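You operate a simulated robot arm through the tools that you are given. There is no shell and no other tool.

You run a simulated robot arm. Do the job below in one go: nothing can be reset, and whatever is moved stays where it is left.

## Task
Thin the mix in the clear can to the red line and stir it smooth.
Fine: use the white jug and the blue stirrer, put both back, nothing new in the black tray, and close the lid. Set down upright: white jug. Where these are worked on the way, their far stop is far enough and under half their travel is too little: lid of the clear can.

Only the result counts: the job must be done as asked and must still hold three seconds after the hand-in. Knocking over, shifting, dropping, spilling or breaking anything else fails it. A push-on lid holds only when it is set on centred and level and pressed home; a screw cap is set on level and turned clockwise until tight.

## Robot
A 6-joint arm with a two-finger gripper, fixed in place. Base frame: the origin is on the floor under the middle of its stand, x ahead of it, y to its left, z up. Lengths are in m, angles in degrees, forces in N, time in s.
It reaches about 1.572 m from its shoulder. Its first joint turns from -166.0 to 166.0 degrees. Payload 2.45 kg.
The tool frame sits at the grasp point between the pads (the TCP): z along the fingers, y along the line on which they close. The tips reach 0.02 m beyond it. The gripper opens to 0.14 m; its body begins 0.168 m behind the TCP.
Orientation is that of the tool frame in the base frame, as a unit quaternion [x, y, z, w]. With the fingers straight down and closing along the base's y, the tool's x points along the base's -x, its y along +y and its z along -z.

## Interface
- The arm moves only by the tool send_rows. Its argument "steps" is one flat list of numbers, 7 for each row, row after row: the turn, a rotation vector about the tool's x, y, z in degrees, then the shift along the tool's x, y, z in mm, then the gripper command, from -1 (shut) to 1 (fully open), values between in proportion. In form: [rx, ry, rz, x, y, z, jaw, rx, ry, rz, x, y, z, jaw, ...]. A call has 1 to 20 rows; each row shifts and turns the commanded pose from where the row before left it, along the tool's axes as they then stand. Rows are played at 5 a second. More than 0.05 m and 8.6 degrees between two rows, or a gripper value outside its range, and nothing of the call is played. A pose out of reach is approached as far as the arm can. The call stops where the force on the tool passes 90 N (or 10 N more than at its start, if that is more) or the arm is blocked; 0.2 s more then pass. Each finger travels about 0.045 m/s and halts on what it meets, pressing with about 27 N; the grip force reading is that of the motor and also rises with nothing between the fingers. The clock runs only during rows and for 0.2 s after the last one: add rows that do not move to give the fingers time. The reply holds the time, the measured pose of the TCP, the force on the tool along the base axes, the opening and the grip force, in the units named above and with some noise, with the torque about the TCP (base axes, N m) and any sound that the robot's microphone picked up, and new pictures: "show" is both (left out), scene, wrist or none.
- Cameras (640 x 400 px; columns grow to the right, rows downward): "scene" is fixed at [0.3996, 0.5005, 1.4338]; the picture's right is [-0.20, -0.98, 0.00], its down [-0.61, 0.12, -0.78] and it looks along [0.77, -0.15, -0.62] (base axes); focal length 336 px, centre (320, 200). "wrist" rides on the gripper at [0.078, 0.011, -0.209] in the tool frame; the picture's right is [-0.14, 0.99, 0.00], its down [-0.92, -0.13, -0.37] and it looks along [-0.37, -0.05, 0.93] (tool axes); focal length 280 px, centre (320, 200). There is no depth. A picture from a camera that has moved, and an enlarged one, comes with that camera's place and axes in the base frame and with its lens.
- close_up(camera, box): a new picture of the part [left, top, right, bottom] of that camera's present view, enlarged. No time passes.
- finish_job(): hands the job in; it is judged then, once.

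Nothing tells you positions but the pictures and the camera data. Unless the task says otherwise, let go and move clear before handing in.

The tools are called after "Call:" by a JSON object that holds its "op" and its "data". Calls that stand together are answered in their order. send_rows: Moves the arm, as the interface text tells. Its arguments: {"type":"object","properties":{"steps":{"type":"array"},"show":{"type":"string","enum":["both","scene","wrist","none"]}},"required":["steps"]} The other tools are called the same way: close_up (camera, box) takes an enlarged picture of a part of a camera's view; finish_job () hands the job in.

At the start:

```text
time: 0.0
tcp_pos: [0.6503, 0.4721, 1.2381]
orientation: [0.0, 1.0, -0.001, 0.001]
wrist_force: [0.4, 0.7, -0.4]
torque: [0.02, 0.02, 0.02]
opening: 0.14
grasp_force: 0.1
```

scene: 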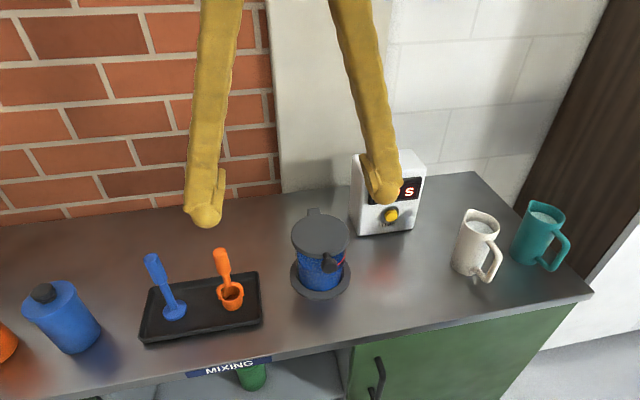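
wrist: 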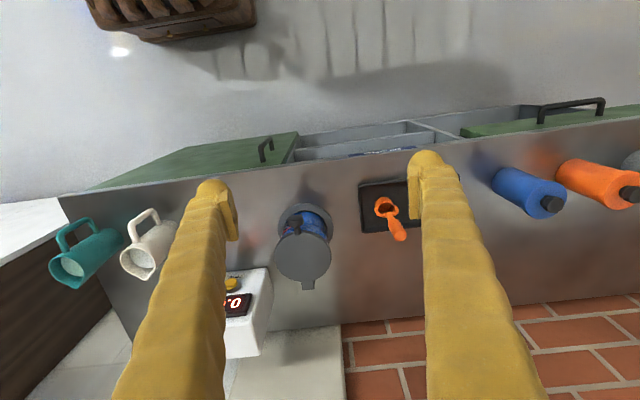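

I see a bench with a black tray holding a blue stirrer and an orange one, a clear can with a dark lid on a stand, a timer/scale box, a white jug and a teal jug. First I'll look closer at each item before moving.

Call:
{"op": "close_up", "data": {"camera": "scene", "box": [260, 190, 400, 310]}}

Call:
{"op": "close_up", "data": {"camera": "scene", "box": [120, 230, 280, 350]}}

Call:
{"op": "close_up", "data": {"camera": "scene", "box": [430, 180, 590, 300]}}

Call:
{"op": "close_up", "data": {"camera": "wrist", "box": [220, 160, 420, 320]}}

Call:
{"op": "close_up", "data": {"camera": "scene", "box": [340, 140, 440, 240]}}

```text
3.33 times, centred on (330, 250) of scene
camera zoom: at [0.3996, 0.5005, 1.4338], right [-0.2, -0.98, 0.0], down [-0.61, 0.12, -0.78], along [0.77, -0.15, -0.62], focal length 1120 px, centre (287, 33)
```

zoom: 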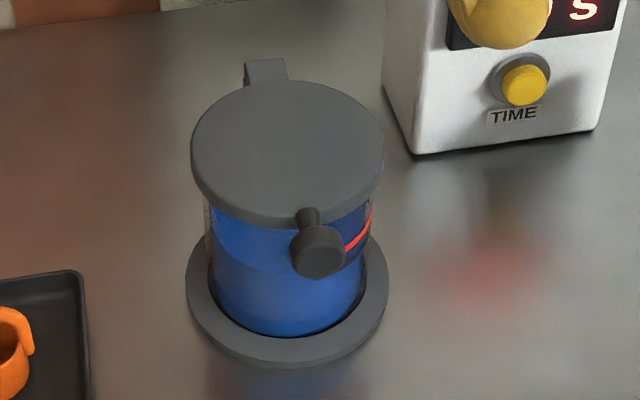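

```text
3.33 times, centred on (200, 290) of scene
camera zoom: at [0.3996, 0.5005, 1.4338], right [-0.2, -0.98, 0.0], down [-0.61, 0.12, -0.78], along [0.77, -0.15, -0.62], focal length 1120 px, centre (720, -100)
```

zoom: 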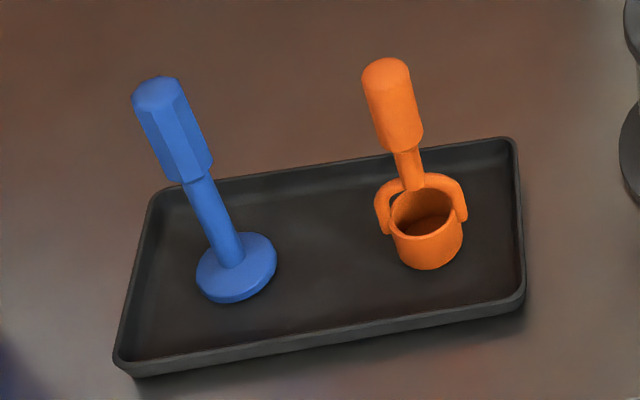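

```text
3.33 times, centred on (510, 240) of scene
camera zoom: at [0.3996, 0.5005, 1.4338], right [-0.2, -0.98, 0.0], down [-0.61, 0.12, -0.78], along [0.77, -0.15, -0.62], focal length 1120 px, centre (-313, 67)
```

zoom: 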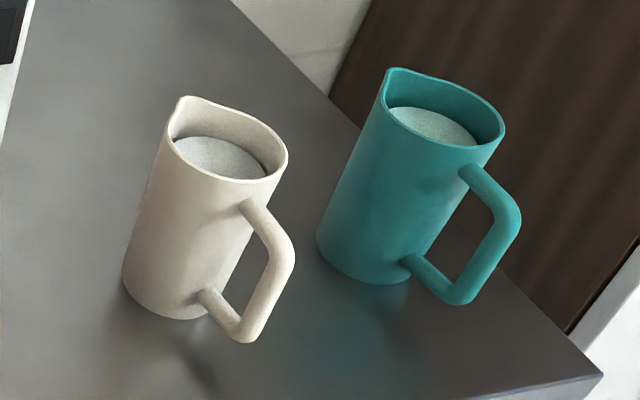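

```text
2.50 times, centred on (320, 240) of wrist
camera zoom: at [0.5731, 0.4827, 1.4484], right [0.14, 0.99, 0.0], down [0.92, -0.13, 0.37], along [0.37, -0.05, -0.93], focal length 701 px, centre (320, 100)
```

zoom: 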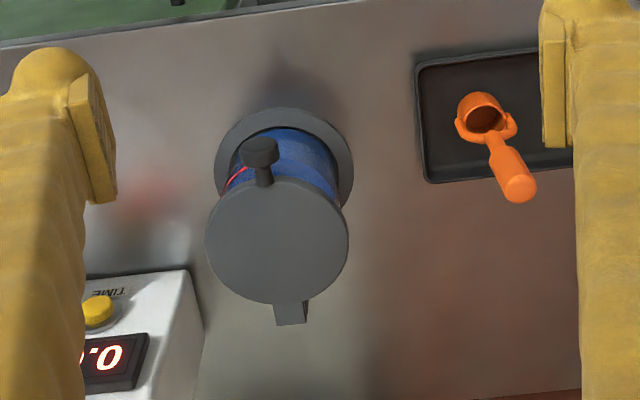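

```text
4.00 times, centred on (390, 190) of scene
camera zoom: at [0.3996, 0.5005, 1.4338], right [-0.2, -0.98, 0.0], down [-0.61, 0.12, -0.78], along [0.77, -0.15, -0.62], focal length 1344 px, centre (40, 240)
```

zoom: 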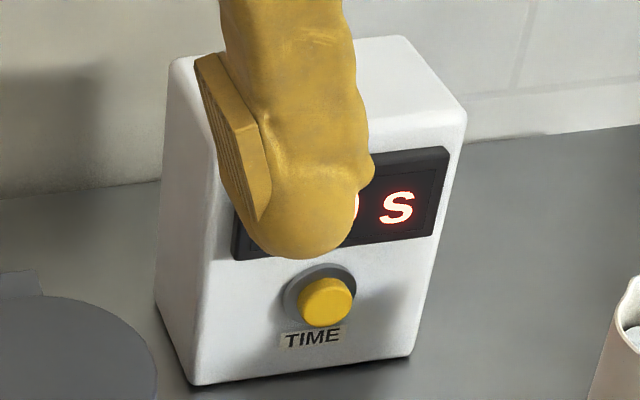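

The clear can has a hinged lid (hinge at the back, knob at the front) at about (0.91, 0.40). The white jug is near (0.88, 0.03) and the blue stirrer stands upright in the tray near (0.88, 0.73). Next I'll tilt the wrist to look at the can from the front.

Call:
{"op": "send_rows", "data": {"steps": [0, -7.5, 0, 0, 0, 0, 1, 0, -7.5, 0, 0, 0, 0, 1, 0, -7.5, 0, 0, 0, 0, 1, 0, -7.5, 0, 0, 0, 0, 1, 0, -7.5, 0, 0, 0, 0, 1, 0, -7.5, 0, 0, 0, 0, 1, 0, -7.5, 0, 0, 0, 0, 1, 0, -7.5, 0, 0, 0, 0, 1, 0, 0, 0, 37.2, -10.3, 26.4, 1, 0, 0, 0, 37.2, -10.3, 26.4, 1, 0, 0, 0, 37.2, -10.3, 26.4, 1, 0, 0, 0, 37.2, -10.3, 26.4, 1, 0, 0, 0, 37.2, -10.3, 26.4, 1, 0, 0, 0, 37.2, -10.3, 26.4, 1, 0, 0, 0, 37.2, -10.3, 26.4, 1, 0, 0, 0, 0, 0, 0, 1], "show": "both"}}

```text
time: 3.4
tcp_pos: [0.6835, 0.4, 0.9165]
orientation: [0.0, 0.866, 0.0, 0.5]
wrist_force: [-0.5, 0.7, -0.2]
torque: [0.0, -0.02, 0.03]
opening: 0.1402
grasp_force: 0.1
camera wrist: at [0.464, 0.411, 0.9561], right [0.07, 0.99, 0.12], down [0.14, -0.13, 0.98], along [0.99, -0.05, -0.15], focal length 280 px, centre (320, 200)
```

scene: 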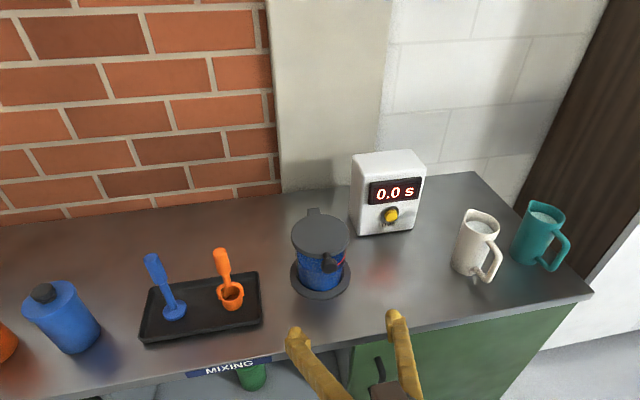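
wrist: 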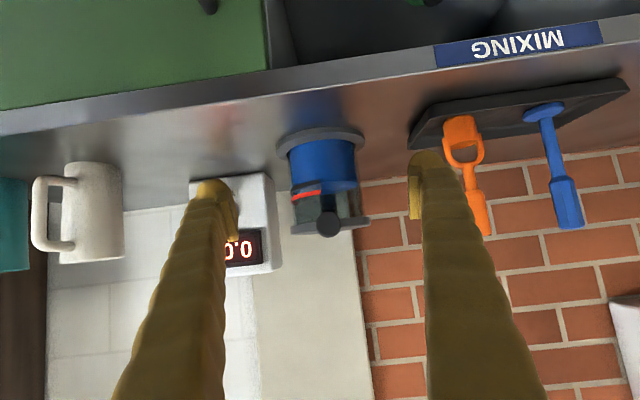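

The wrist view (upside down) now shows the can from the front with its level and the red mark. I'll zoom in on it and on the other objects.

Call:
{"op": "close_up", "data": {"camera": "wrist", "box": [260, 110, 390, 245]}}

Call:
{"op": "close_up", "data": {"camera": "wrist", "box": [0, 140, 160, 280]}}

Call:
{"op": "close_up", "data": {"camera": "wrist", "box": [400, 70, 640, 250]}}

Call:
{"op": "close_up", "data": {"camera": "scene", "box": [270, 195, 370, 305]}}

```text
2.96 times, centred on (325, 178) of wrist
camera zoom: at [0.464, 0.411, 0.9561], right [0.07, 0.99, 0.12], down [0.14, -0.13, 0.98], along [0.99, -0.05, -0.15], focal length 831 px, centre (305, 267)
```

zoom: 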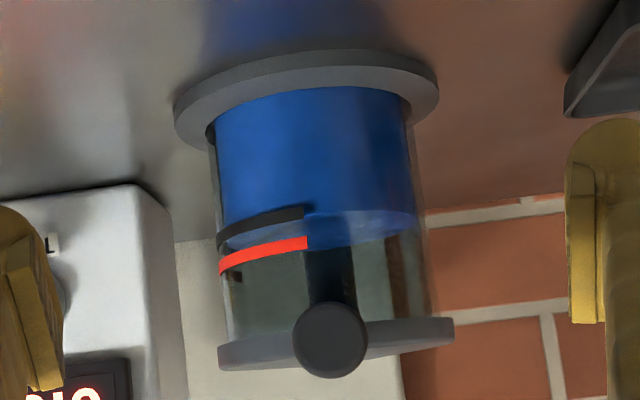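

```text
2.86 times, centred on (80, 210) of wrist
camera zoom: at [0.464, 0.411, 0.9561], right [0.07, 0.99, 0.12], down [0.14, -0.13, 0.98], along [0.99, -0.05, -0.15], focal length 801 px, centre (1006, 171)
```

zoom: 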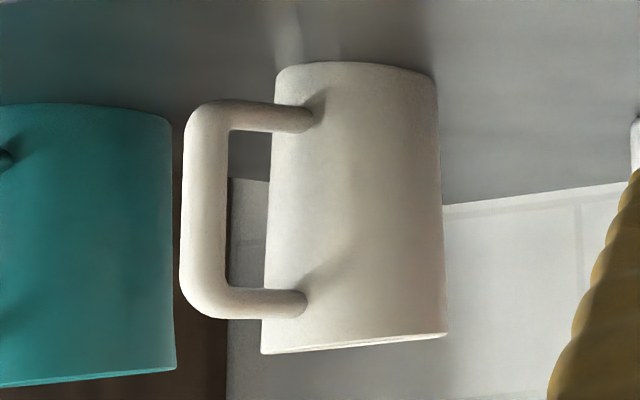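

```text
2.22 times, centred on (520, 160) of wrist
camera zoom: at [0.464, 0.411, 0.9561], right [0.07, 0.99, 0.12], down [0.14, -0.13, 0.98], along [0.99, -0.05, -0.15], focal length 623 px, centre (-124, 289)
```

zoom: 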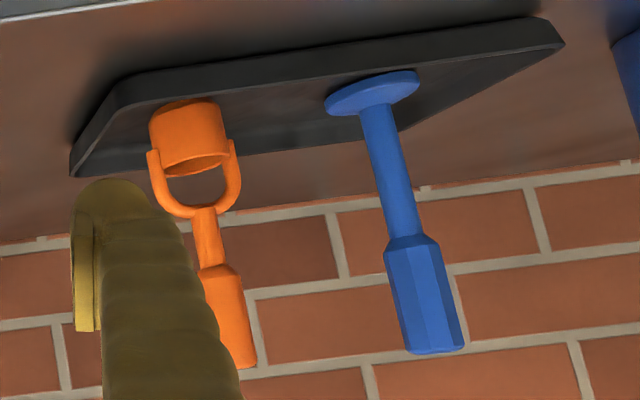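

```text
3.64 times, centred on (320, 250) of scene
camera zoom: at [0.3996, 0.5005, 1.4338], right [-0.2, -0.98, 0.0], down [-0.61, 0.12, -0.78], along [0.77, -0.15, -0.62], focal length 1222 px, centre (320, 18)
```

zoom: 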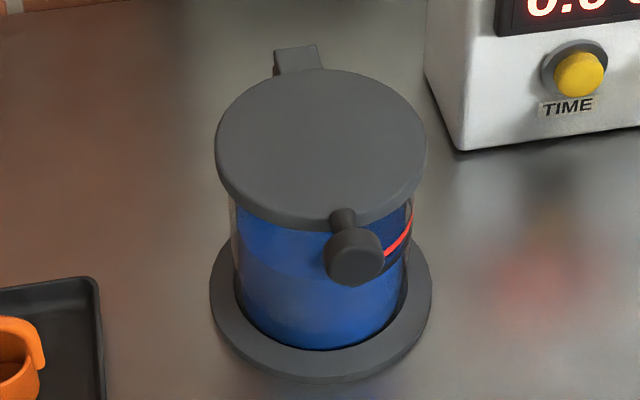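

The can's hinge line runs across at the back (x≈0.975) and the knob is at about (0.813, 0.400, 0.935). A red line sits above a black one, and the mix is now near the black one. I'll level the fingers and come up in front of the knob.

Call:
{"op": "send_rows", "data": {"steps": [0, -7.5, 0, 0, 0, 0, 1, 0, -7.5, 0, 0, 0, 0, 1, 0, -7.5, 0, 0, 0, 0, 1, 0, -7.5, 0, 0, 0, 0, 1, 0, 0, 0, -18.5, 0, 0, 1, 0, 0, 0, 0, 0, 33, 0.2, 0, 0, 0, 0, 0, 33, -0.3, 0, 0, 0, 0, 0, 0, -0.3, 0, 0, 0, 0, 0, 0, -0.3, 0, 0, 0, 0, 0, 0, -0.3], "show": "both"}}

```text
time: 5.6
tcp_pos: [0.7605, 0.4223, 0.9713]
orientation: [-0.001, 0.707, 0.0, 0.707]
wrist_force: [-0.4, 0.0, -0.2]
torque: [0.0, -0.02, -0.02]
opening: 0.049
grasp_force: 0.0
out of reach, approached as far as the arm can: row 3, 4
camera wrist: at [0.5519, 0.4326, 0.8948], right [0.0, 0.99, 0.14], down [-0.37, -0.13, 0.92], along [0.93, -0.05, 0.37], focal length 280 px, centre (320, 200)
```

scene: 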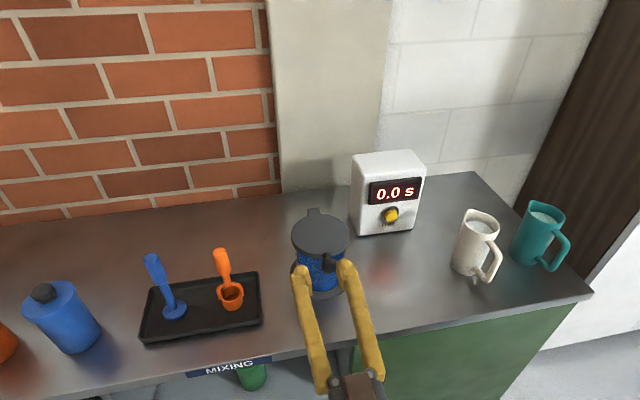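
wrist: 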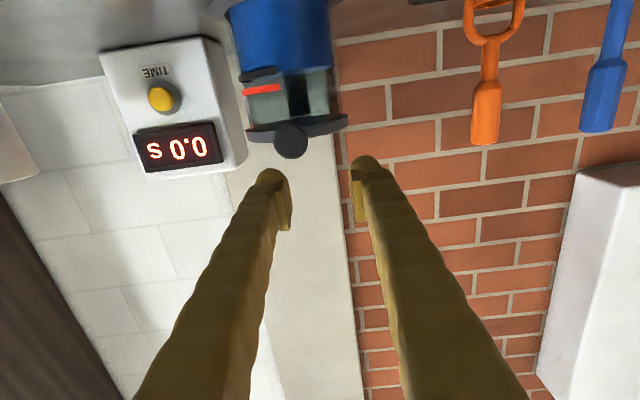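

The arm pulled back a little because the level pose was too close in. It now sits above the knob line, so I'll shift to y=0.400 and knob height, still short of the knob, and check.

Call:
{"op": "send_rows", "data": {"steps": [0, 0, 0, 18, -11, 0, 0, 0, 0, 0, 17.3, -11.3, 0, 0, 0, 0, 0, 0, 0, 0, 0, 0, 0, 0, 0, 0, 0, 0], "show": "both"}}

```text
time: 6.6
tcp_pos: [0.7633, 0.4052, 0.9446]
orientation: [-0.002, 0.709, -0.005, 0.706]
wrist_force: [0.9, -0.4, -0.7]
torque: [0.01, 0.0, 0.01]
opening: 0.0701
grasp_force: 0.1
out of reach, approached as far as the arm can: row 2
camera wrist: at [0.5552, 0.4155, 0.8683], right [0.0, 0.99, 0.13], down [-0.37, -0.12, 0.92], along [0.93, -0.05, 0.36], focal length 280 px, centre (320, 200)
```

scene: 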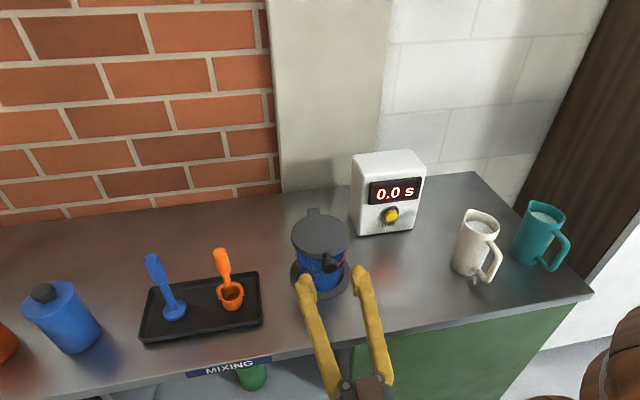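
wrist: 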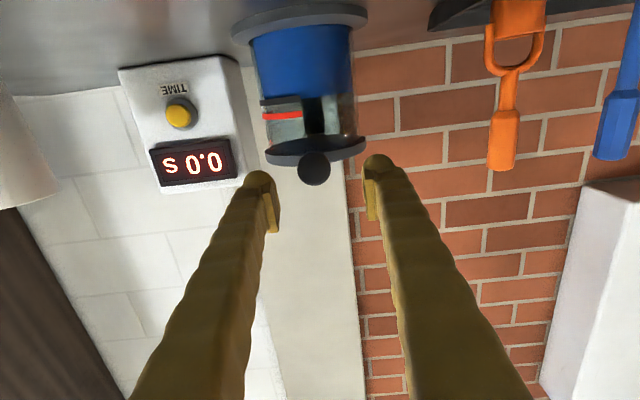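

Fully level fingers are just out of reach here, so I'll use a 30° downward pitch instead. I'll rotate back and re-check the pose.

Call:
{"op": "send_rows", "data": {"steps": [0, 7.5, 0, 0, 0, 0, 0, 0, 7.5, 0, 0, 0, 0, 0, 0, 7.5, 0, 0, 0, 0, 0, 0, 7.5, 0, 0, 0, 0, 0, 0, 0, 0, 0, 0, 0, 0], "show": "wrist"}}

```text
time: 7.8
tcp_pos: [0.764, 0.4046, 0.9449]
orientation: [0.0, 0.866, 0.0, 0.499]
wrist_force: [-0.2, -0.7, 0.5]
torque: [-0.04, 0.0, 0.01]
opening: 0.07
grasp_force: 0.1
camera wrist: at [0.5441, 0.4149, 0.983], right [0.07, 0.99, 0.12], down [0.14, -0.13, 0.98], along [0.99, -0.05, -0.15], focal length 280 px, centre (320, 200)
```

wrist: 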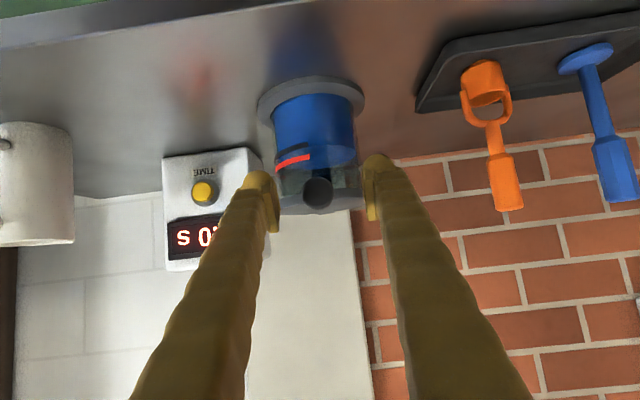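

Call:
{"op": "close_up", "data": {"camera": "wrist", "box": [250, 70, 390, 230]}}

Call:
{"op": "close_up", "data": {"camera": "scene", "box": [280, 200, 380, 310]}}

```text
2.50 times, centred on (320, 150) of wrist
camera zoom: at [0.5441, 0.4149, 0.983], right [0.07, 0.99, 0.12], down [0.14, -0.13, 0.98], along [0.99, -0.05, -0.15], focal length 701 px, centre (320, 325)
```

zoom: 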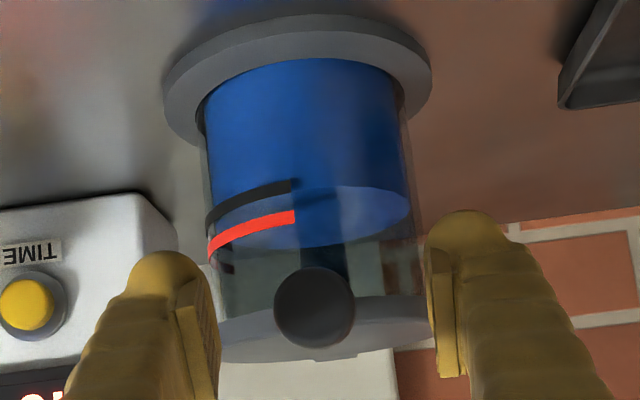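

```text
3.64 times, centred on (330, 255) of scene
camera zoom: at [0.3996, 0.5005, 1.4338], right [-0.2, -0.98, 0.0], down [-0.61, 0.12, -0.78], along [0.77, -0.15, -0.62], focal length 1222 px, centre (284, 0)
```

zoom: 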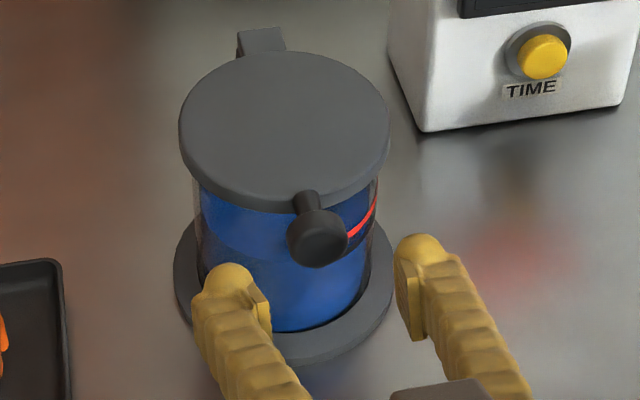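

The knob reads at (0.81, 0.400, 0.936), about 30 mm across. I'll centre the pads on it and close.

Call:
{"op": "send_rows", "data": {"steps": [0, 0, 0, -7.1, -4.6, 21.3, 0, 0, 0, 0, -7.1, 0, 21.3, 0, 0, 0, 0, 0, 0, 0, 0, 0, 0, 0, 0, 0, 0, -0.4], "show": "both"}}

```text
time: 8.8
tcp_pos: [0.8093, 0.3984, 0.9338]
orientation: [0.0, 0.866, 0.0, 0.5]
wrist_force: [-0.8, -0.4, 0.3]
torque: [0.0, 0.0, 0.0]
opening: 0.0421
grasp_force: 0.1
camera wrist: at [0.5902, 0.4098, 0.9728], right [0.07, 0.99, 0.12], down [0.14, -0.13, 0.98], along [0.99, -0.05, -0.15], focal length 280 px, centre (320, 200)
```

scene: 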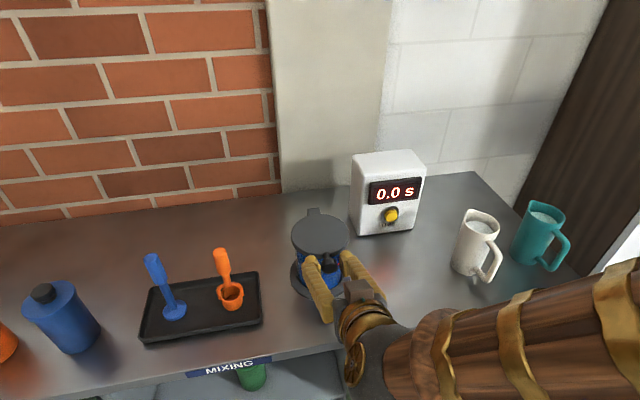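
wrist: 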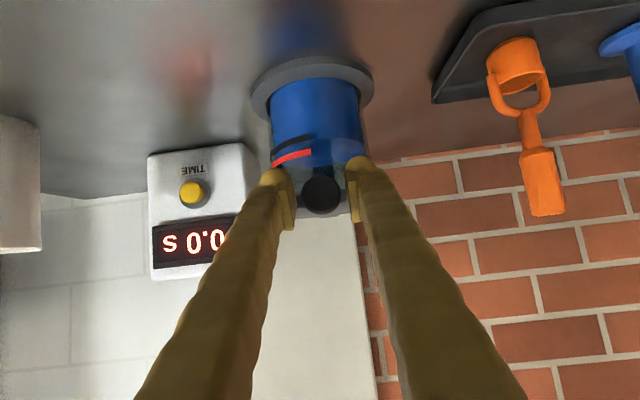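

Call:
{"op": "close_up", "data": {"camera": "wrist", "box": [260, 140, 380, 240]}}

Call:
{"op": "close_up", "data": {"camera": "scene", "box": [280, 200, 380, 310]}}

```text
4.00 times, centred on (320, 190) of wrist
camera zoom: at [0.5902, 0.4098, 0.9728], right [0.07, 0.99, 0.12], down [0.14, -0.13, 0.98], along [0.99, -0.05, -0.15], focal length 1122 px, centre (320, 240)
```

zoom: 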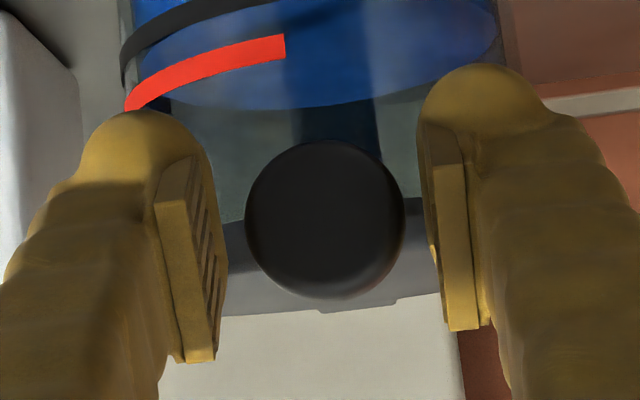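

```text
3.64 times, centred on (330, 255) of scene
camera zoom: at [0.3996, 0.5005, 1.4338], right [-0.2, -0.98, 0.0], down [-0.61, 0.12, -0.78], along [0.77, -0.15, -0.62], focal length 1222 px, centre (284, 0)
```

zoom: 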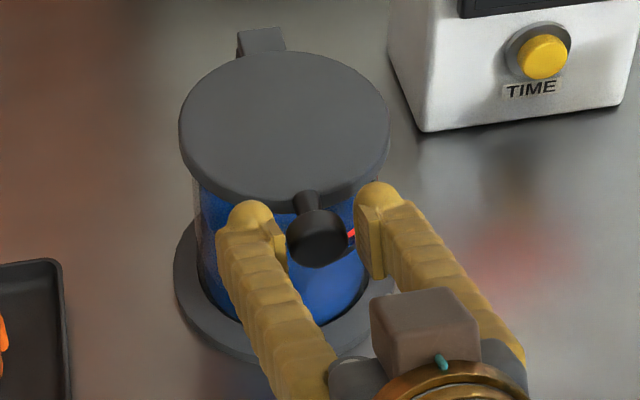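

The knob is centred between the pads. Closing now.

Call:
{"op": "send_rows", "data": {"steps": [0, 0, 0, 0, 0, 0, -1, 0, 0, 0, 0, 0, 0, -1, 0, 0, 0, 0, 0, 0, -1, 0, 0, 0, 0, 0, 0, -1], "show": "none"}}

```text
time: 9.8
tcp_pos: [0.8097, 0.3998, 0.9351]
orientation: [-0.001, 0.866, 0.0, 0.5]
wrist_force: [4.1, 23.8, -1.6]
torque: [0.03, 0.04, 0.14]
opening: 0.0289
grasp_force: 45.0
```

The grip is on but with a sideways force of about 24 N, so the knob is slightly to +y of my centre. I'll shift +y a little to relieve it.

Call:
{"op": "send_rows", "data": {"steps": [0, 0, 0, 0, 1.5, 0, -1, 0, 0, 0, 0, 0, 0, -1], "show": "none"}}

```text
time: 10.4
tcp_pos: [0.8084, 0.3996, 0.9354]
orientation: [0.001, 0.866, 0.0, 0.501]
wrist_force: [12.8, 5.7, -0.6]
torque: [-0.02, -0.04, -0.04]
opening: 0.0289
grasp_force: 44.7
```

Forces are small now. I'll start swinging the lid up in 5° steps about the hinge and watch the force.

Call:
{"op": "send_rows", "data": {"steps": [0, 0, 0, -0.5, 0, 0.9, -1, 0, 0, 0, -13.17, 0, -5.87, -1, 0, 5, 0, 0, 0, 0, -1, 0, 0, 0, 0, 0, 0, -1], "show": "scene"}}

```text
time: 11.4
tcp_pos: [0.8105, 0.3989, 0.9496]
orientation: [0.001, 0.886, -0.001, 0.463]
wrist_force: [21.8, -8.7, 5.7]
torque: [-0.01, -1.33, -0.08]
opening: 0.0284
grasp_force: 45.0
```

scene: 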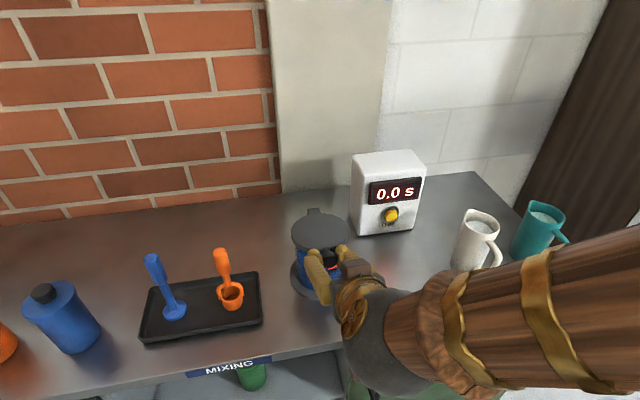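

Call:
{"op": "close_up", "data": {"camera": "scene", "box": [280, 200, 380, 310]}}

Call:
{"op": "close_up", "data": {"camera": "wrist", "box": [220, 100, 420, 280]}}

```text
3.64 times, centred on (330, 255) of scene
camera zoom: at [0.3996, 0.5005, 1.4338], right [-0.2, -0.98, 0.0], down [-0.61, 0.12, -0.78], along [0.77, -0.15, -0.62], focal length 1222 px, centre (284, 0)
```

zoom: 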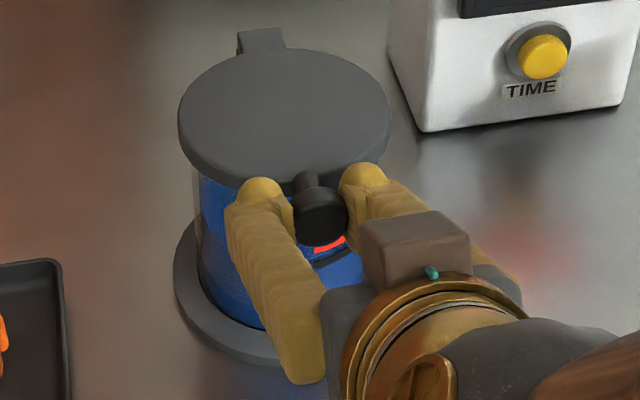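

```text
2.22 times, centred on (320, 190) of wrist
camera zoom: at [0.596, 0.4111, 1.0067], right [0.08, 0.99, 0.11], down [0.22, -0.13, 0.97], along [0.97, -0.05, -0.23], focal length 623 px, centre (320, 222)
```

zoom: 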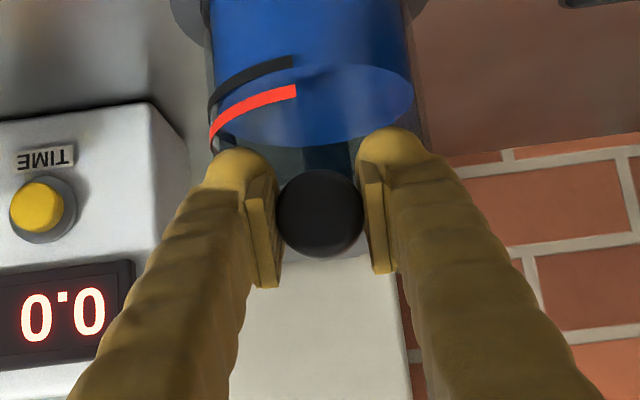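

The lid is lifting. The force says the hinge is a bit lower than I assumed, so I'll correct the arc (more +x) and continue.

Call:
{"op": "send_rows", "data": {"steps": [0, 0, 0, -1.0, 0.7, 1.5, -1, 0, 0, 0, -14.02, 0, -4.29, -1, 0, 5, 0, 0, 0, 0, -1, 0, 0, 0, 0, 0, 0, -1], "show": "none"}}

```text
time: 12.4
tcp_pos: [0.8166, 0.4006, 0.9627]
orientation: [0.0, 0.907, 0.0, 0.422]
wrist_force: [-19.2, -34.0, 11.2]
torque: [-0.07, -1.27, -0.2]
opening: 0.0276
grasp_force: 44.5
```

I nudged y the wrong way and over-corrected x slightly. I'll fix both and carry on with a refined arc.

Call:
{"op": "send_rows", "data": {"steps": [0, 0, 0, 1.03, -1.2, -1.23, -1, 0, 0, 0, -13.62, 0, -5.04, -1, 0, 5, 0, 0, 0, 0, -1, 0, 0, 0, 0, 0, 0, -1], "show": "none"}}

```text
time: 13.4
tcp_pos: [0.8207, 0.3999, 0.9767]
orientation: [0.001, 0.924, -0.001, 0.383]
wrist_force: [-4.1, -22.4, 9.7]
torque: [-0.03, -1.46, -0.1]
opening: 0.0276
grasp_force: 45.2
```

Call:
{"op": "send_rows", "data": {"steps": [0, 0, 0, 0, -0.8, 0, -1, 0, 0, 0, -13.62, 0, -5.04, -1, 0, 5, 0, 0, 0, 0, -1, 0, 0, 0, -13.62, 0, -5.04, -1, 0, 5, 0, 0, 0, 0, -1, 0, 0, 0, 0, 0, 0, -1], "show": "scene"}}

```text
time: 14.8
tcp_pos: [0.8337, 0.3999, 1.0042]
orientation: [0.0, 0.954, 0.0, 0.301]
wrist_force: [-0.3, 16.7, 10.0]
torque: [0.04, -1.43, -0.03]
opening: 0.0277
grasp_force: 45.0
```

scene: 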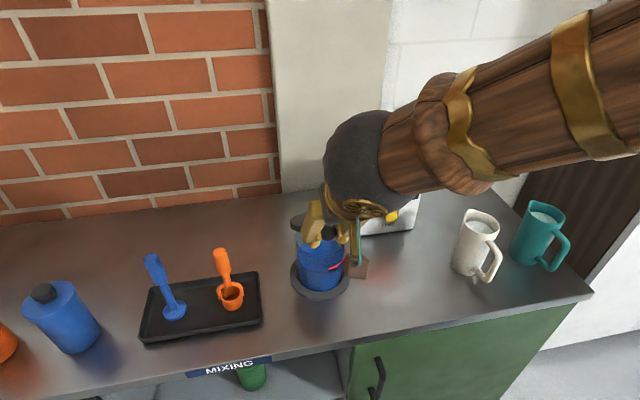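

The arc fits well now. Continuing three more steps.

Call:
{"op": "send_rows", "data": {"steps": [0, 0, 0, -13.62, 0.4, -5.04, -1, 0, 5, 0, 0, 0, 0, -1, 0, 0, 0, -13.62, 0, -5.04, -1, 0, 5, 0, 0, 0, 0, -1, 0, 0, 0, -13.62, 0, -5.04, -1, 0, 5, 0, 0, 0, 0, -1, 0, 0, 0, 0, 0, 0, -1], "show": "scene"}}

```text
time: 16.4
tcp_pos: [0.8617, 0.4, 1.036]
orientation: [0.0, 0.985, 0.0, 0.174]
wrist_force: [-1.3, 22.7, 14.4]
torque: [0.0, -1.5, -0.07]
opening: 0.0277
grasp_force: 45.0
```

scene: 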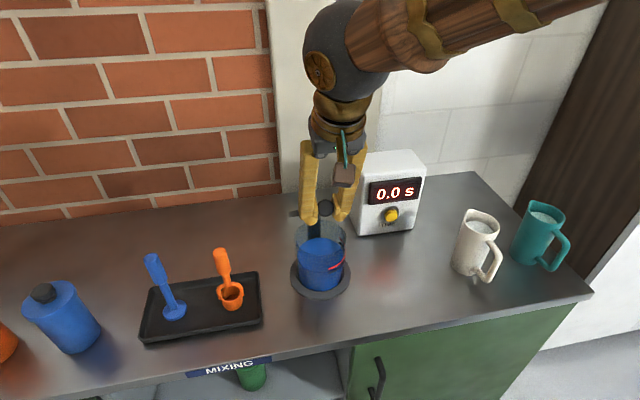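

Call:
{"op": "send_rows", "data": {"steps": [0, 0, 0, -13.62, 0.7, -5.04, -1, 0, 5, 0, 0, 0, 0, -1, 0, 0, 0, -13.62, 0, -5.04, -1, 0, 5, 0, 0, 0, 0, -1, 0, 0, 0, -13.62, 0, -5.04, -1, 0, 5, 0, 0, 0, 0, -1, 0, 0, 0, -13.62, 0, -5.04, -1, 0, 5, 0, 0, 0, 0, -1, 0, 0, 0, 0, 0, 0, -1], "show": "scene"}}

```text
time: 18.0
tcp_pos: [0.902, 0.4, 1.0677]
orientation: [0.0, 0.999, 0.0, 0.043]
wrist_force: [-10.4, -5.2, 14.2]
torque: [0.06, 0.23, -0.04]
opening: 0.0279
grasp_force: 45.1
stopped in row 7: the force on the tool passed its limit at 93 N (the readings are from after the stop); the commanded pose is now the measured one
```

scene: 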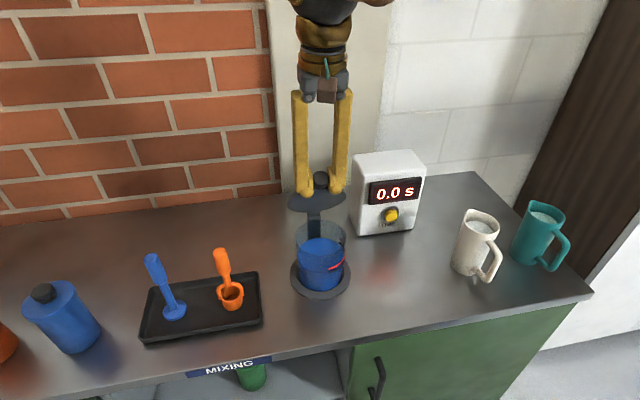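

The call stopped at 93 N with the lid at roughly 57°. I need to see whether this is the lid's stop.

Call:
{"op": "close_up", "data": {"camera": "scene", "box": [260, 150, 380, 310]}}

Call:
{"op": "close_up", "data": {"camera": "wrist", "box": [160, 60, 480, 360]}}

```text
2.50 times, centred on (320, 230) of scene
camera zoom: at [0.3996, 0.5005, 1.4338], right [-0.2, -0.98, 0.0], down [-0.61, 0.12, -0.78], along [0.77, -0.15, -0.62], focal length 840 px, centre (320, 125)
```

zoom: 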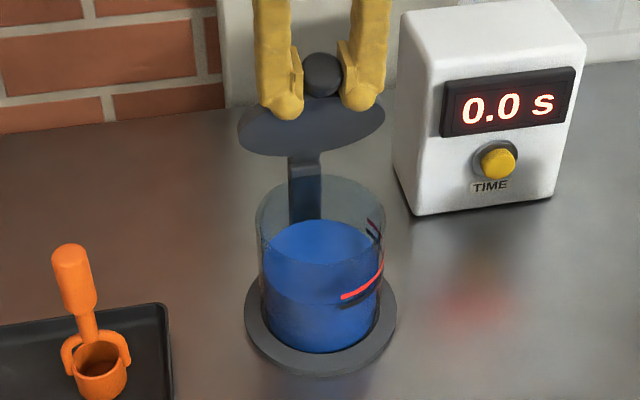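

```text
1.33 times, centred on (320, 210) of wrist
camera zoom: at [0.807, 0.4109, 1.2705], right [0.14, 0.99, 0.01], down [0.89, -0.13, 0.45], along [0.44, -0.05, -0.9], focal length 374 px, centre (320, 187)
```

zoom: 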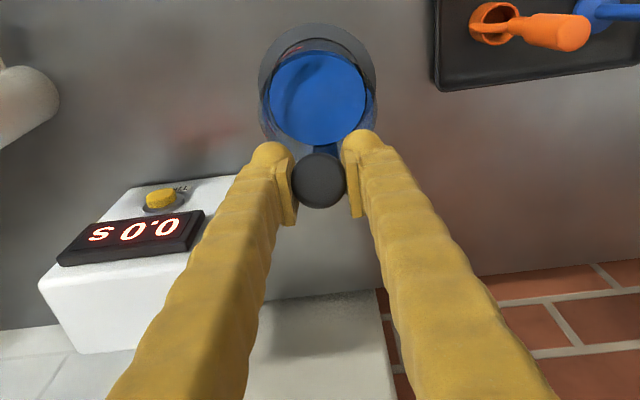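

Call:
{"op": "send_rows", "data": {"steps": [0, 0, 0, -2.8, 0, -1.05, -1, 0, 0, 0, 0, 0, 0, -1], "show": "none"}}

```text
time: 18.6
tcp_pos: [0.9052, 0.3997, 1.0699]
orientation: [-0.001, 0.999, 0.001, 0.043]
wrist_force: [-24.8, -9.4, 28.9]
torque: [-0.01, 1.11, -0.05]
opening: 0.0278
grasp_force: 45.2
```

The tangential resistance is small, so this isn't the stop. My arc radius was too short: the points fit a hinge at about (0.991, 0.913) with a radius of 0.182. I'll correct outward and continue.

Call:
{"op": "send_rows", "data": {"steps": [0, 0, 0, 1.0, -0.3, -2.3, -1, 0, 0, 0, -14.8, 0, -5.75, -1, 0, 5, 0, 0, 0, 0, -1, 0, 0, 0, 0, 0, 0, -1], "show": "none"}}

```text
time: 19.6
tcp_pos: [0.9196, 0.4001, 1.0765]
orientation: [-0.001, 1.0, -0.001, -0.002]
wrist_force: [13.9, -7.3, -7.0]
torque: [0.05, -1.34, 0.03]
opening: 0.0277
grasp_force: 45.1
```

Call:
{"op": "send_rows", "data": {"steps": [0, 0, 0, -15.0, 0, -5.0, -1, 0, 5, 0, 0, 0, 0, -1, 0, 0, 0, -14.8, 0, -5.6, -1, 0, 5, 0, 0, 0, 0, -1, 0, 0, 0, 0, 0, 0, -1], "show": "scene"}}

```text
time: 20.8
tcp_pos: [0.9492, 0.4007, 1.0851]
orientation: [0.0, 0.996, 0.0, -0.089]
wrist_force: [9.8, -12.1, -4.9]
torque: [0.11, -1.32, 0.03]
opening: 0.0277
grasp_force: 44.5
```

scene: 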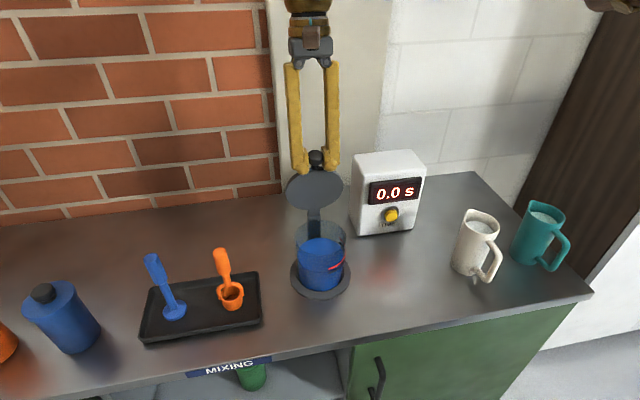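

Call:
{"op": "send_rows", "data": {"steps": [0, 0, 0, -14.8, -0.4, -5.4, -1, 0, 5, 0, 0, 0, 0, -1, 0, 0, 0, -14.8, 0, -5.6, -1, 0, 5, 0, 0, 0, 0, -1, 0, 0, 0, -14.8, 0, -5.6, -1, 0, 5, 0, 0, 0, 0, -1, 0, 0, 0, 0, 0, 0, -1], "show": "none"}}

```text
time: 22.2
tcp_pos: [0.9728, 0.4004, 1.0878]
orientation: [-0.003, 0.98, 0.005, -0.198]
wrist_force: [-5.8, 2.1, 5.5]
torque: [-0.83, 0.77, -0.14]
opening: 0.0278
grasp_force: 45.5
out of reach, approached as far as the arm can: row 5, 6
stopped in row 6: the force on the tool passed its limit at 95 N (the readings are from after the stop); the commanded pose is now the measured one
```

The lid is at about 78°, but the wrist can't lean further back here. I'll rotate the tool back toward vertical, letting the knob pivot in the pads, then translate along the arc.

Call:
{"op": "send_rows", "data": {"steps": [0, -4, 0, 0, 0, 0, -1, 0, -4, 0, 0, 0, 0, -1, 0, -4, 0, 0, 0, 0, -1, 0, 0, 0, 0, 0, 0, -1], "show": "scene"}}

```text
time: 23.2
tcp_pos: [0.9727, 0.3994, 1.0857]
orientation: [-0.003, 0.995, 0.005, -0.096]
wrist_force: [-9.5, 11.1, 7.8]
torque: [-0.01, 1.3, 0.05]
opening: 0.0275
grasp_force: 44.8
```

scene: 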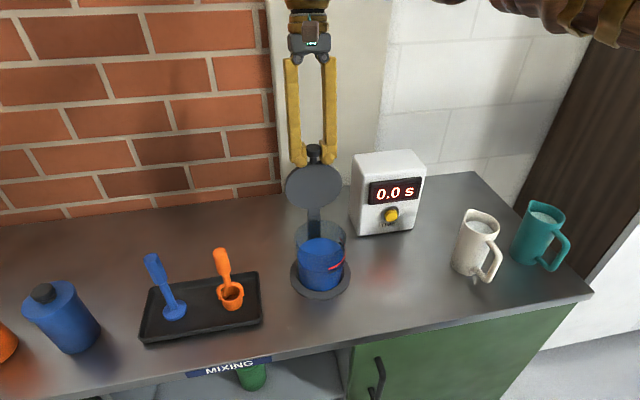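

Call:
{"op": "send_rows", "data": {"steps": [0, -6, 0, 0, 0, 0, -1, 0, 0, 0, 0, 0, 0, -1, 0, 0, 0, -7.94, 0.3, -2.2, -1, 0, 0, 0, -7.94, 0, -2.2, -1, 0, 0, 0, 0, 0, 0, -1], "show": "none"}}

```text
time: 24.4
tcp_pos: [0.9887, 0.3999, 1.086]
orientation: [-0.002, 0.999, 0.005, -0.044]
wrist_force: [-6.2, 19.3, -39.5]
torque: [-0.22, 0.41, -0.01]
opening: 0.0278
grasp_force: 44.8
```

Call:
{"op": "send_rows", "data": {"steps": [0, 0, 0, 0, 0.4, 3, -1, 0, 0, 0, -8, 0, 0.2, -1, 0, 0, 0, -8, 0, 0.5, -1, 0, 0, 0, 0, 0, 0, -1], "show": "scene"}}

```text
time: 25.4
tcp_pos: [1.0052, 0.4003, 1.086]
orientation: [-0.003, 0.999, 0.006, -0.042]
wrist_force: [-6.4, 16.2, 13.6]
torque: [-0.04, 1.22, -0.05]
opening: 0.0278
grasp_force: 44.6
```

scene: 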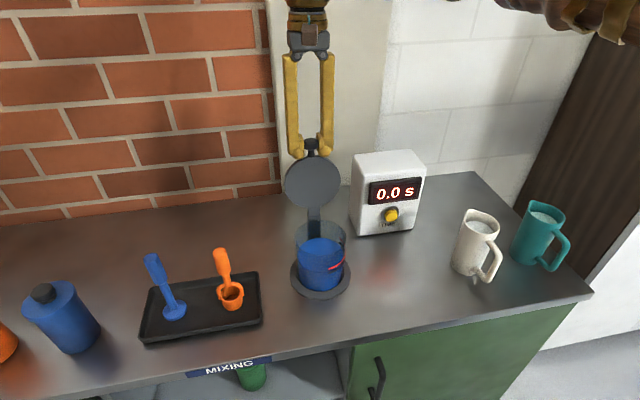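

Call:
{"op": "send_rows", "data": {"steps": [0, 0, 0, -8, 0.4, 0, -1, 0, 0, 0, -8, 0, 1.0, -1, 0, 0, 0, 0, 0, 0, -1], "show": "none"}}

Call:
{"op": "close_up", "data": {"camera": "scene", "box": [260, 120, 380, 310]}}

```text
time: 26.2
tcp_pos: [1.0196, 0.4003, 1.082]
orientation: [-0.003, 0.999, 0.005, -0.044]
wrist_force: [-45.0, -10.7, 13.0]
torque: [0.06, -0.06, 0.09]
opening: 0.028
grasp_force: 44.9
```

```text
2.11 times, centred on (320, 215) of scene
camera zoom: at [0.3996, 0.5005, 1.4338], right [-0.2, -0.98, 0.0], down [-0.61, 0.12, -0.78], along [0.77, -0.15, -0.62], focal length 707 px, centre (320, 168)
```

zoom: 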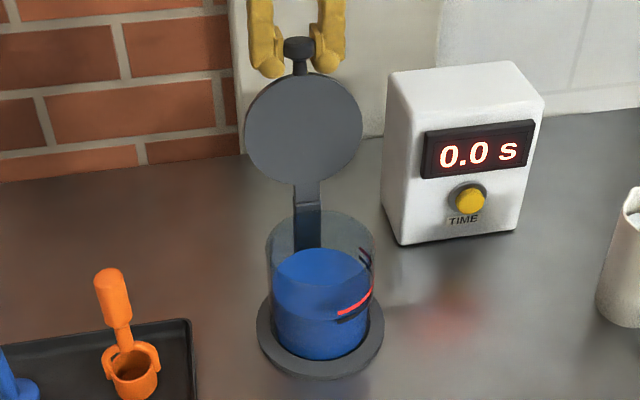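

Resistance rose to 45 N at just past vertical, so this looks like the far stop. I'll ease off 2 mm, open the fingers and lift away while checking that the lid stays.

Call:
{"op": "send_rows", "data": {"steps": [0, 0, 0, 2.5, -0.2, 0.5, -1, 0, 0, 0, 0, 0, 0, -0.3, 0, 0, 0, 0, 0, 0, 0, 0, 0, 0, 0, 0, 0, 0], "show": "none"}}

Call:
{"op": "close_up", "data": {"camera": "scene", "box": [260, 120, 380, 310]}}

Call:
{"op": "close_up", "data": {"camera": "wrist", "box": [220, 80, 420, 280]}}

```text
time: 27.2
tcp_pos: [1.0169, 0.401, 1.0821]
orientation: [-0.002, 0.999, 0.005, -0.043]
wrist_force: [-0.3, -0.3, -0.3]
torque: [0.0, 0.01, 0.02]
opening: 0.07
grasp_force: 0.0
```

```text
2.11 times, centred on (320, 215) of scene
camera zoom: at [0.3996, 0.5005, 1.4338], right [-0.2, -0.98, 0.0], down [-0.61, 0.12, -0.78], along [0.77, -0.15, -0.62], focal length 707 px, centre (320, 168)
```

zoom: 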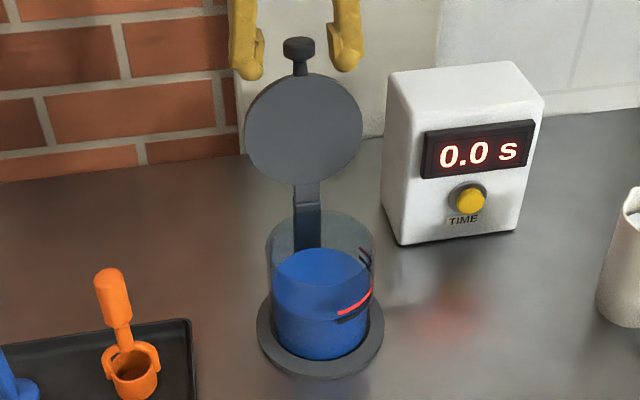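

```text
2.00 times, centred on (320, 180) of wrist
camera zoom: at [0.9584, 0.409, 1.2976], right [0.13, 0.99, 0.0], down [0.95, -0.13, 0.29], along [0.28, -0.04, -0.96], focal length 561 px, centre (320, 240)
```

zoom: 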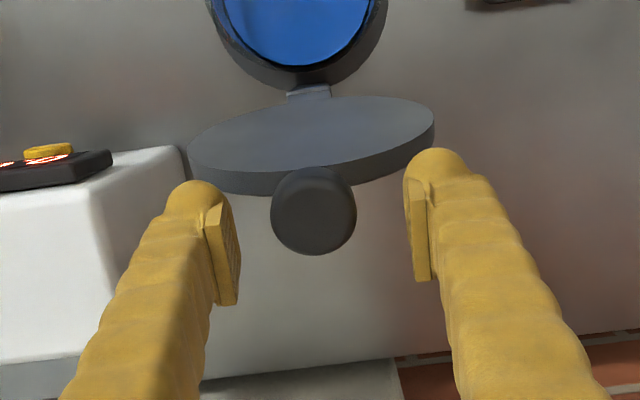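

The lid stays open on its own, just past vertical. Next I'll lift clear and go look at the jugs from above.

Call:
{"op": "send_rows", "data": {"steps": [0, 0, 0, 0, 0, -40, 0.2, 0, 0, 0, 0, 0, -40, 0.5, 0, 0, 0, 0, 0, -40, 1, 0.57, -4.93, 0.23, 0, 0, 0, 1, 0, 0, 0, 21.5, -39.1, 7.3, 1, 0, 0, 0, 21.5, -39.1, 7.3, 1, 0, 0, 0, 21.5, -39.1, 7.3, 1, 0, 0, 0, 21.5, -39.1, 7.3, 1, 0, 0, 0, 21.5, -39.1, 7.3, 1, 0, 0, 0, 21.5, -39.1, 7.3, 1, 0, 0, 0, 21.5, -39.1, 7.3, 1, 0, 0, 0, 21.5, -39.1, 7.3, 1, 0, 0, 0, 21.5, -39.1, 7.3, 1, 0, 0, 0, 21.5, -39.1, 7.3, 1, 0, 0, 0, 21.5, -39.1, 7.3, 1, 0, 0, 0, 0, 0, 0, 1], "show": "both"}}

```text
time: 30.6
tcp_pos: [0.7927, -0.0326, 1.1185]
orientation: [-0.001, 1.0, 0.001, 0.0]
wrist_force: [-0.9, 0.6, -0.1]
torque: [0.02, -0.02, -0.01]
opening: 0.1401
grasp_force: 0.1
camera wrist: at [0.7157, -0.0217, 1.3293], right [0.14, 0.99, 0.0], down [0.92, -0.13, 0.37], along [0.36, -0.05, -0.93], focal length 280 px, centre (320, 200)
```

scene: 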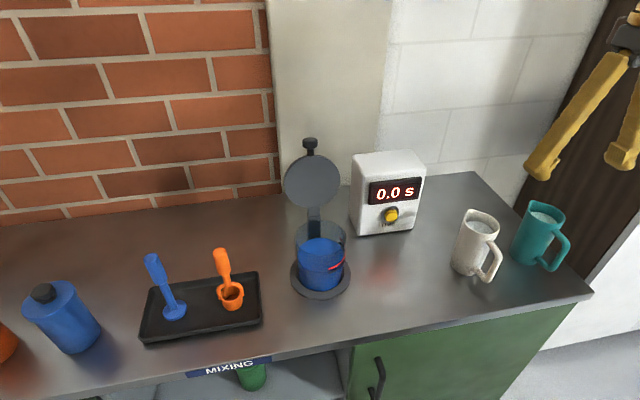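
wrist: 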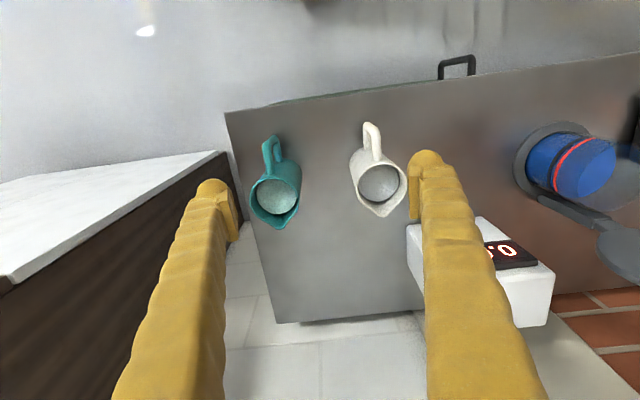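

From above I can see both jugs, and their spouts point away from the robot. Zooming for measurements.

Call:
{"op": "close_up", "data": {"camera": "wrist", "box": [330, 110, 430, 230]}}

Call:
{"op": "close_up", "data": {"camera": "wrist", "box": [230, 120, 330, 240]}}

Call:
{"op": "close_up", "data": {"camera": "wrist", "box": [500, 100, 640, 260]}}

Call:
{"op": "close_up", "data": {"camera": "scene", "box": [440, 190, 580, 300]}}

Call:
{"op": "close_up", "data": {"camera": "scene", "box": [280, 215, 360, 305]}}

```text
3.33 times, centred on (380, 170) of wrist
camera zoom: at [0.7157, -0.0217, 1.3293], right [0.14, 0.99, 0.0], down [0.92, -0.13, 0.37], along [0.36, -0.05, -0.93], focal length 935 px, centre (120, 300)
```

zoom: 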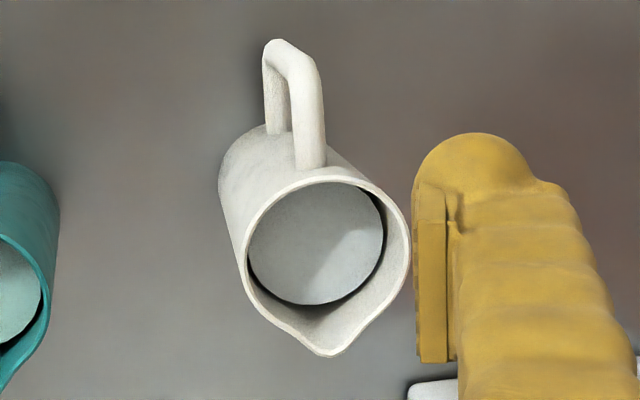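

```text
3.33 times, centred on (280, 180) of wrist
camera zoom: at [0.7157, -0.0217, 1.3293], right [0.14, 0.99, 0.0], down [0.92, -0.13, 0.37], along [0.36, -0.05, -0.93], focal length 935 px, centre (453, 267)
```

zoom: 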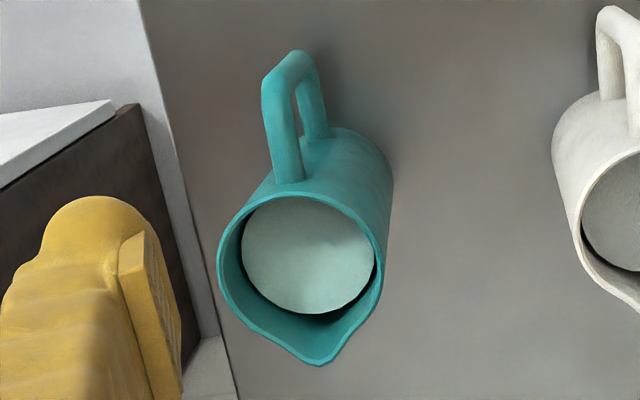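

```text
2.50 times, centred on (570, 180) of wrist
camera zoom: at [0.7157, -0.0217, 1.3293], right [0.14, 0.99, 0.0], down [0.92, -0.13, 0.37], along [0.36, -0.05, -0.93], focal length 701 px, centre (-305, 250)
```

zoom: 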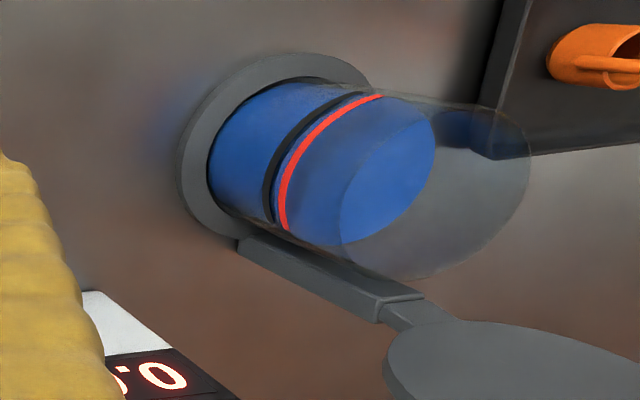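

```text
3.64 times, centred on (510, 245) of scene
camera zoom: at [0.3996, 0.5005, 1.4338], right [-0.2, -0.98, 0.0], down [-0.61, 0.12, -0.78], along [0.77, -0.15, -0.62], focal length 1222 px, centre (-371, 36)
```

zoom: 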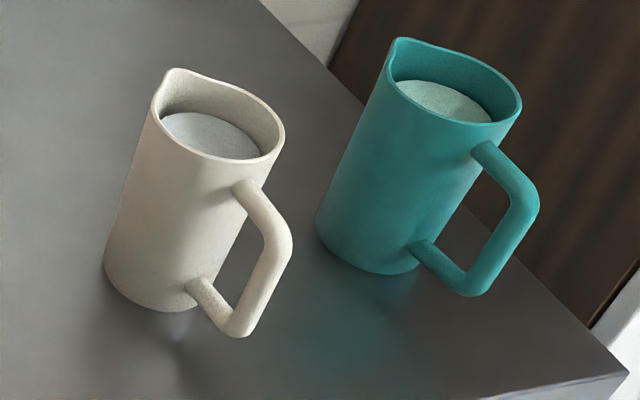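

```text
4.44 times, centred on (320, 260) of scene
camera zoom: at [0.3996, 0.5005, 1.4338], right [-0.2, -0.98, 0.0], down [-0.61, 0.12, -0.78], along [0.77, -0.15, -0.62], focal length 1493 px, centre (320, -67)
```

zoom: 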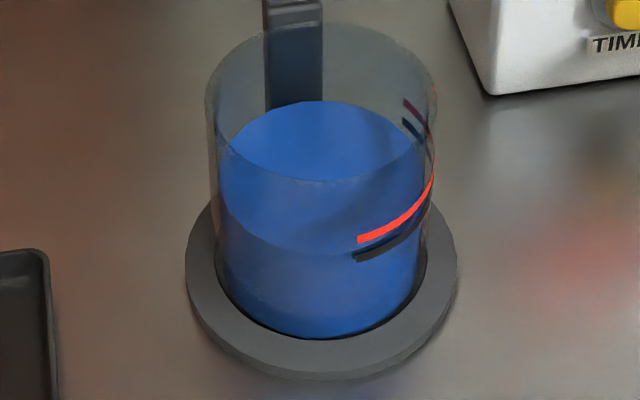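

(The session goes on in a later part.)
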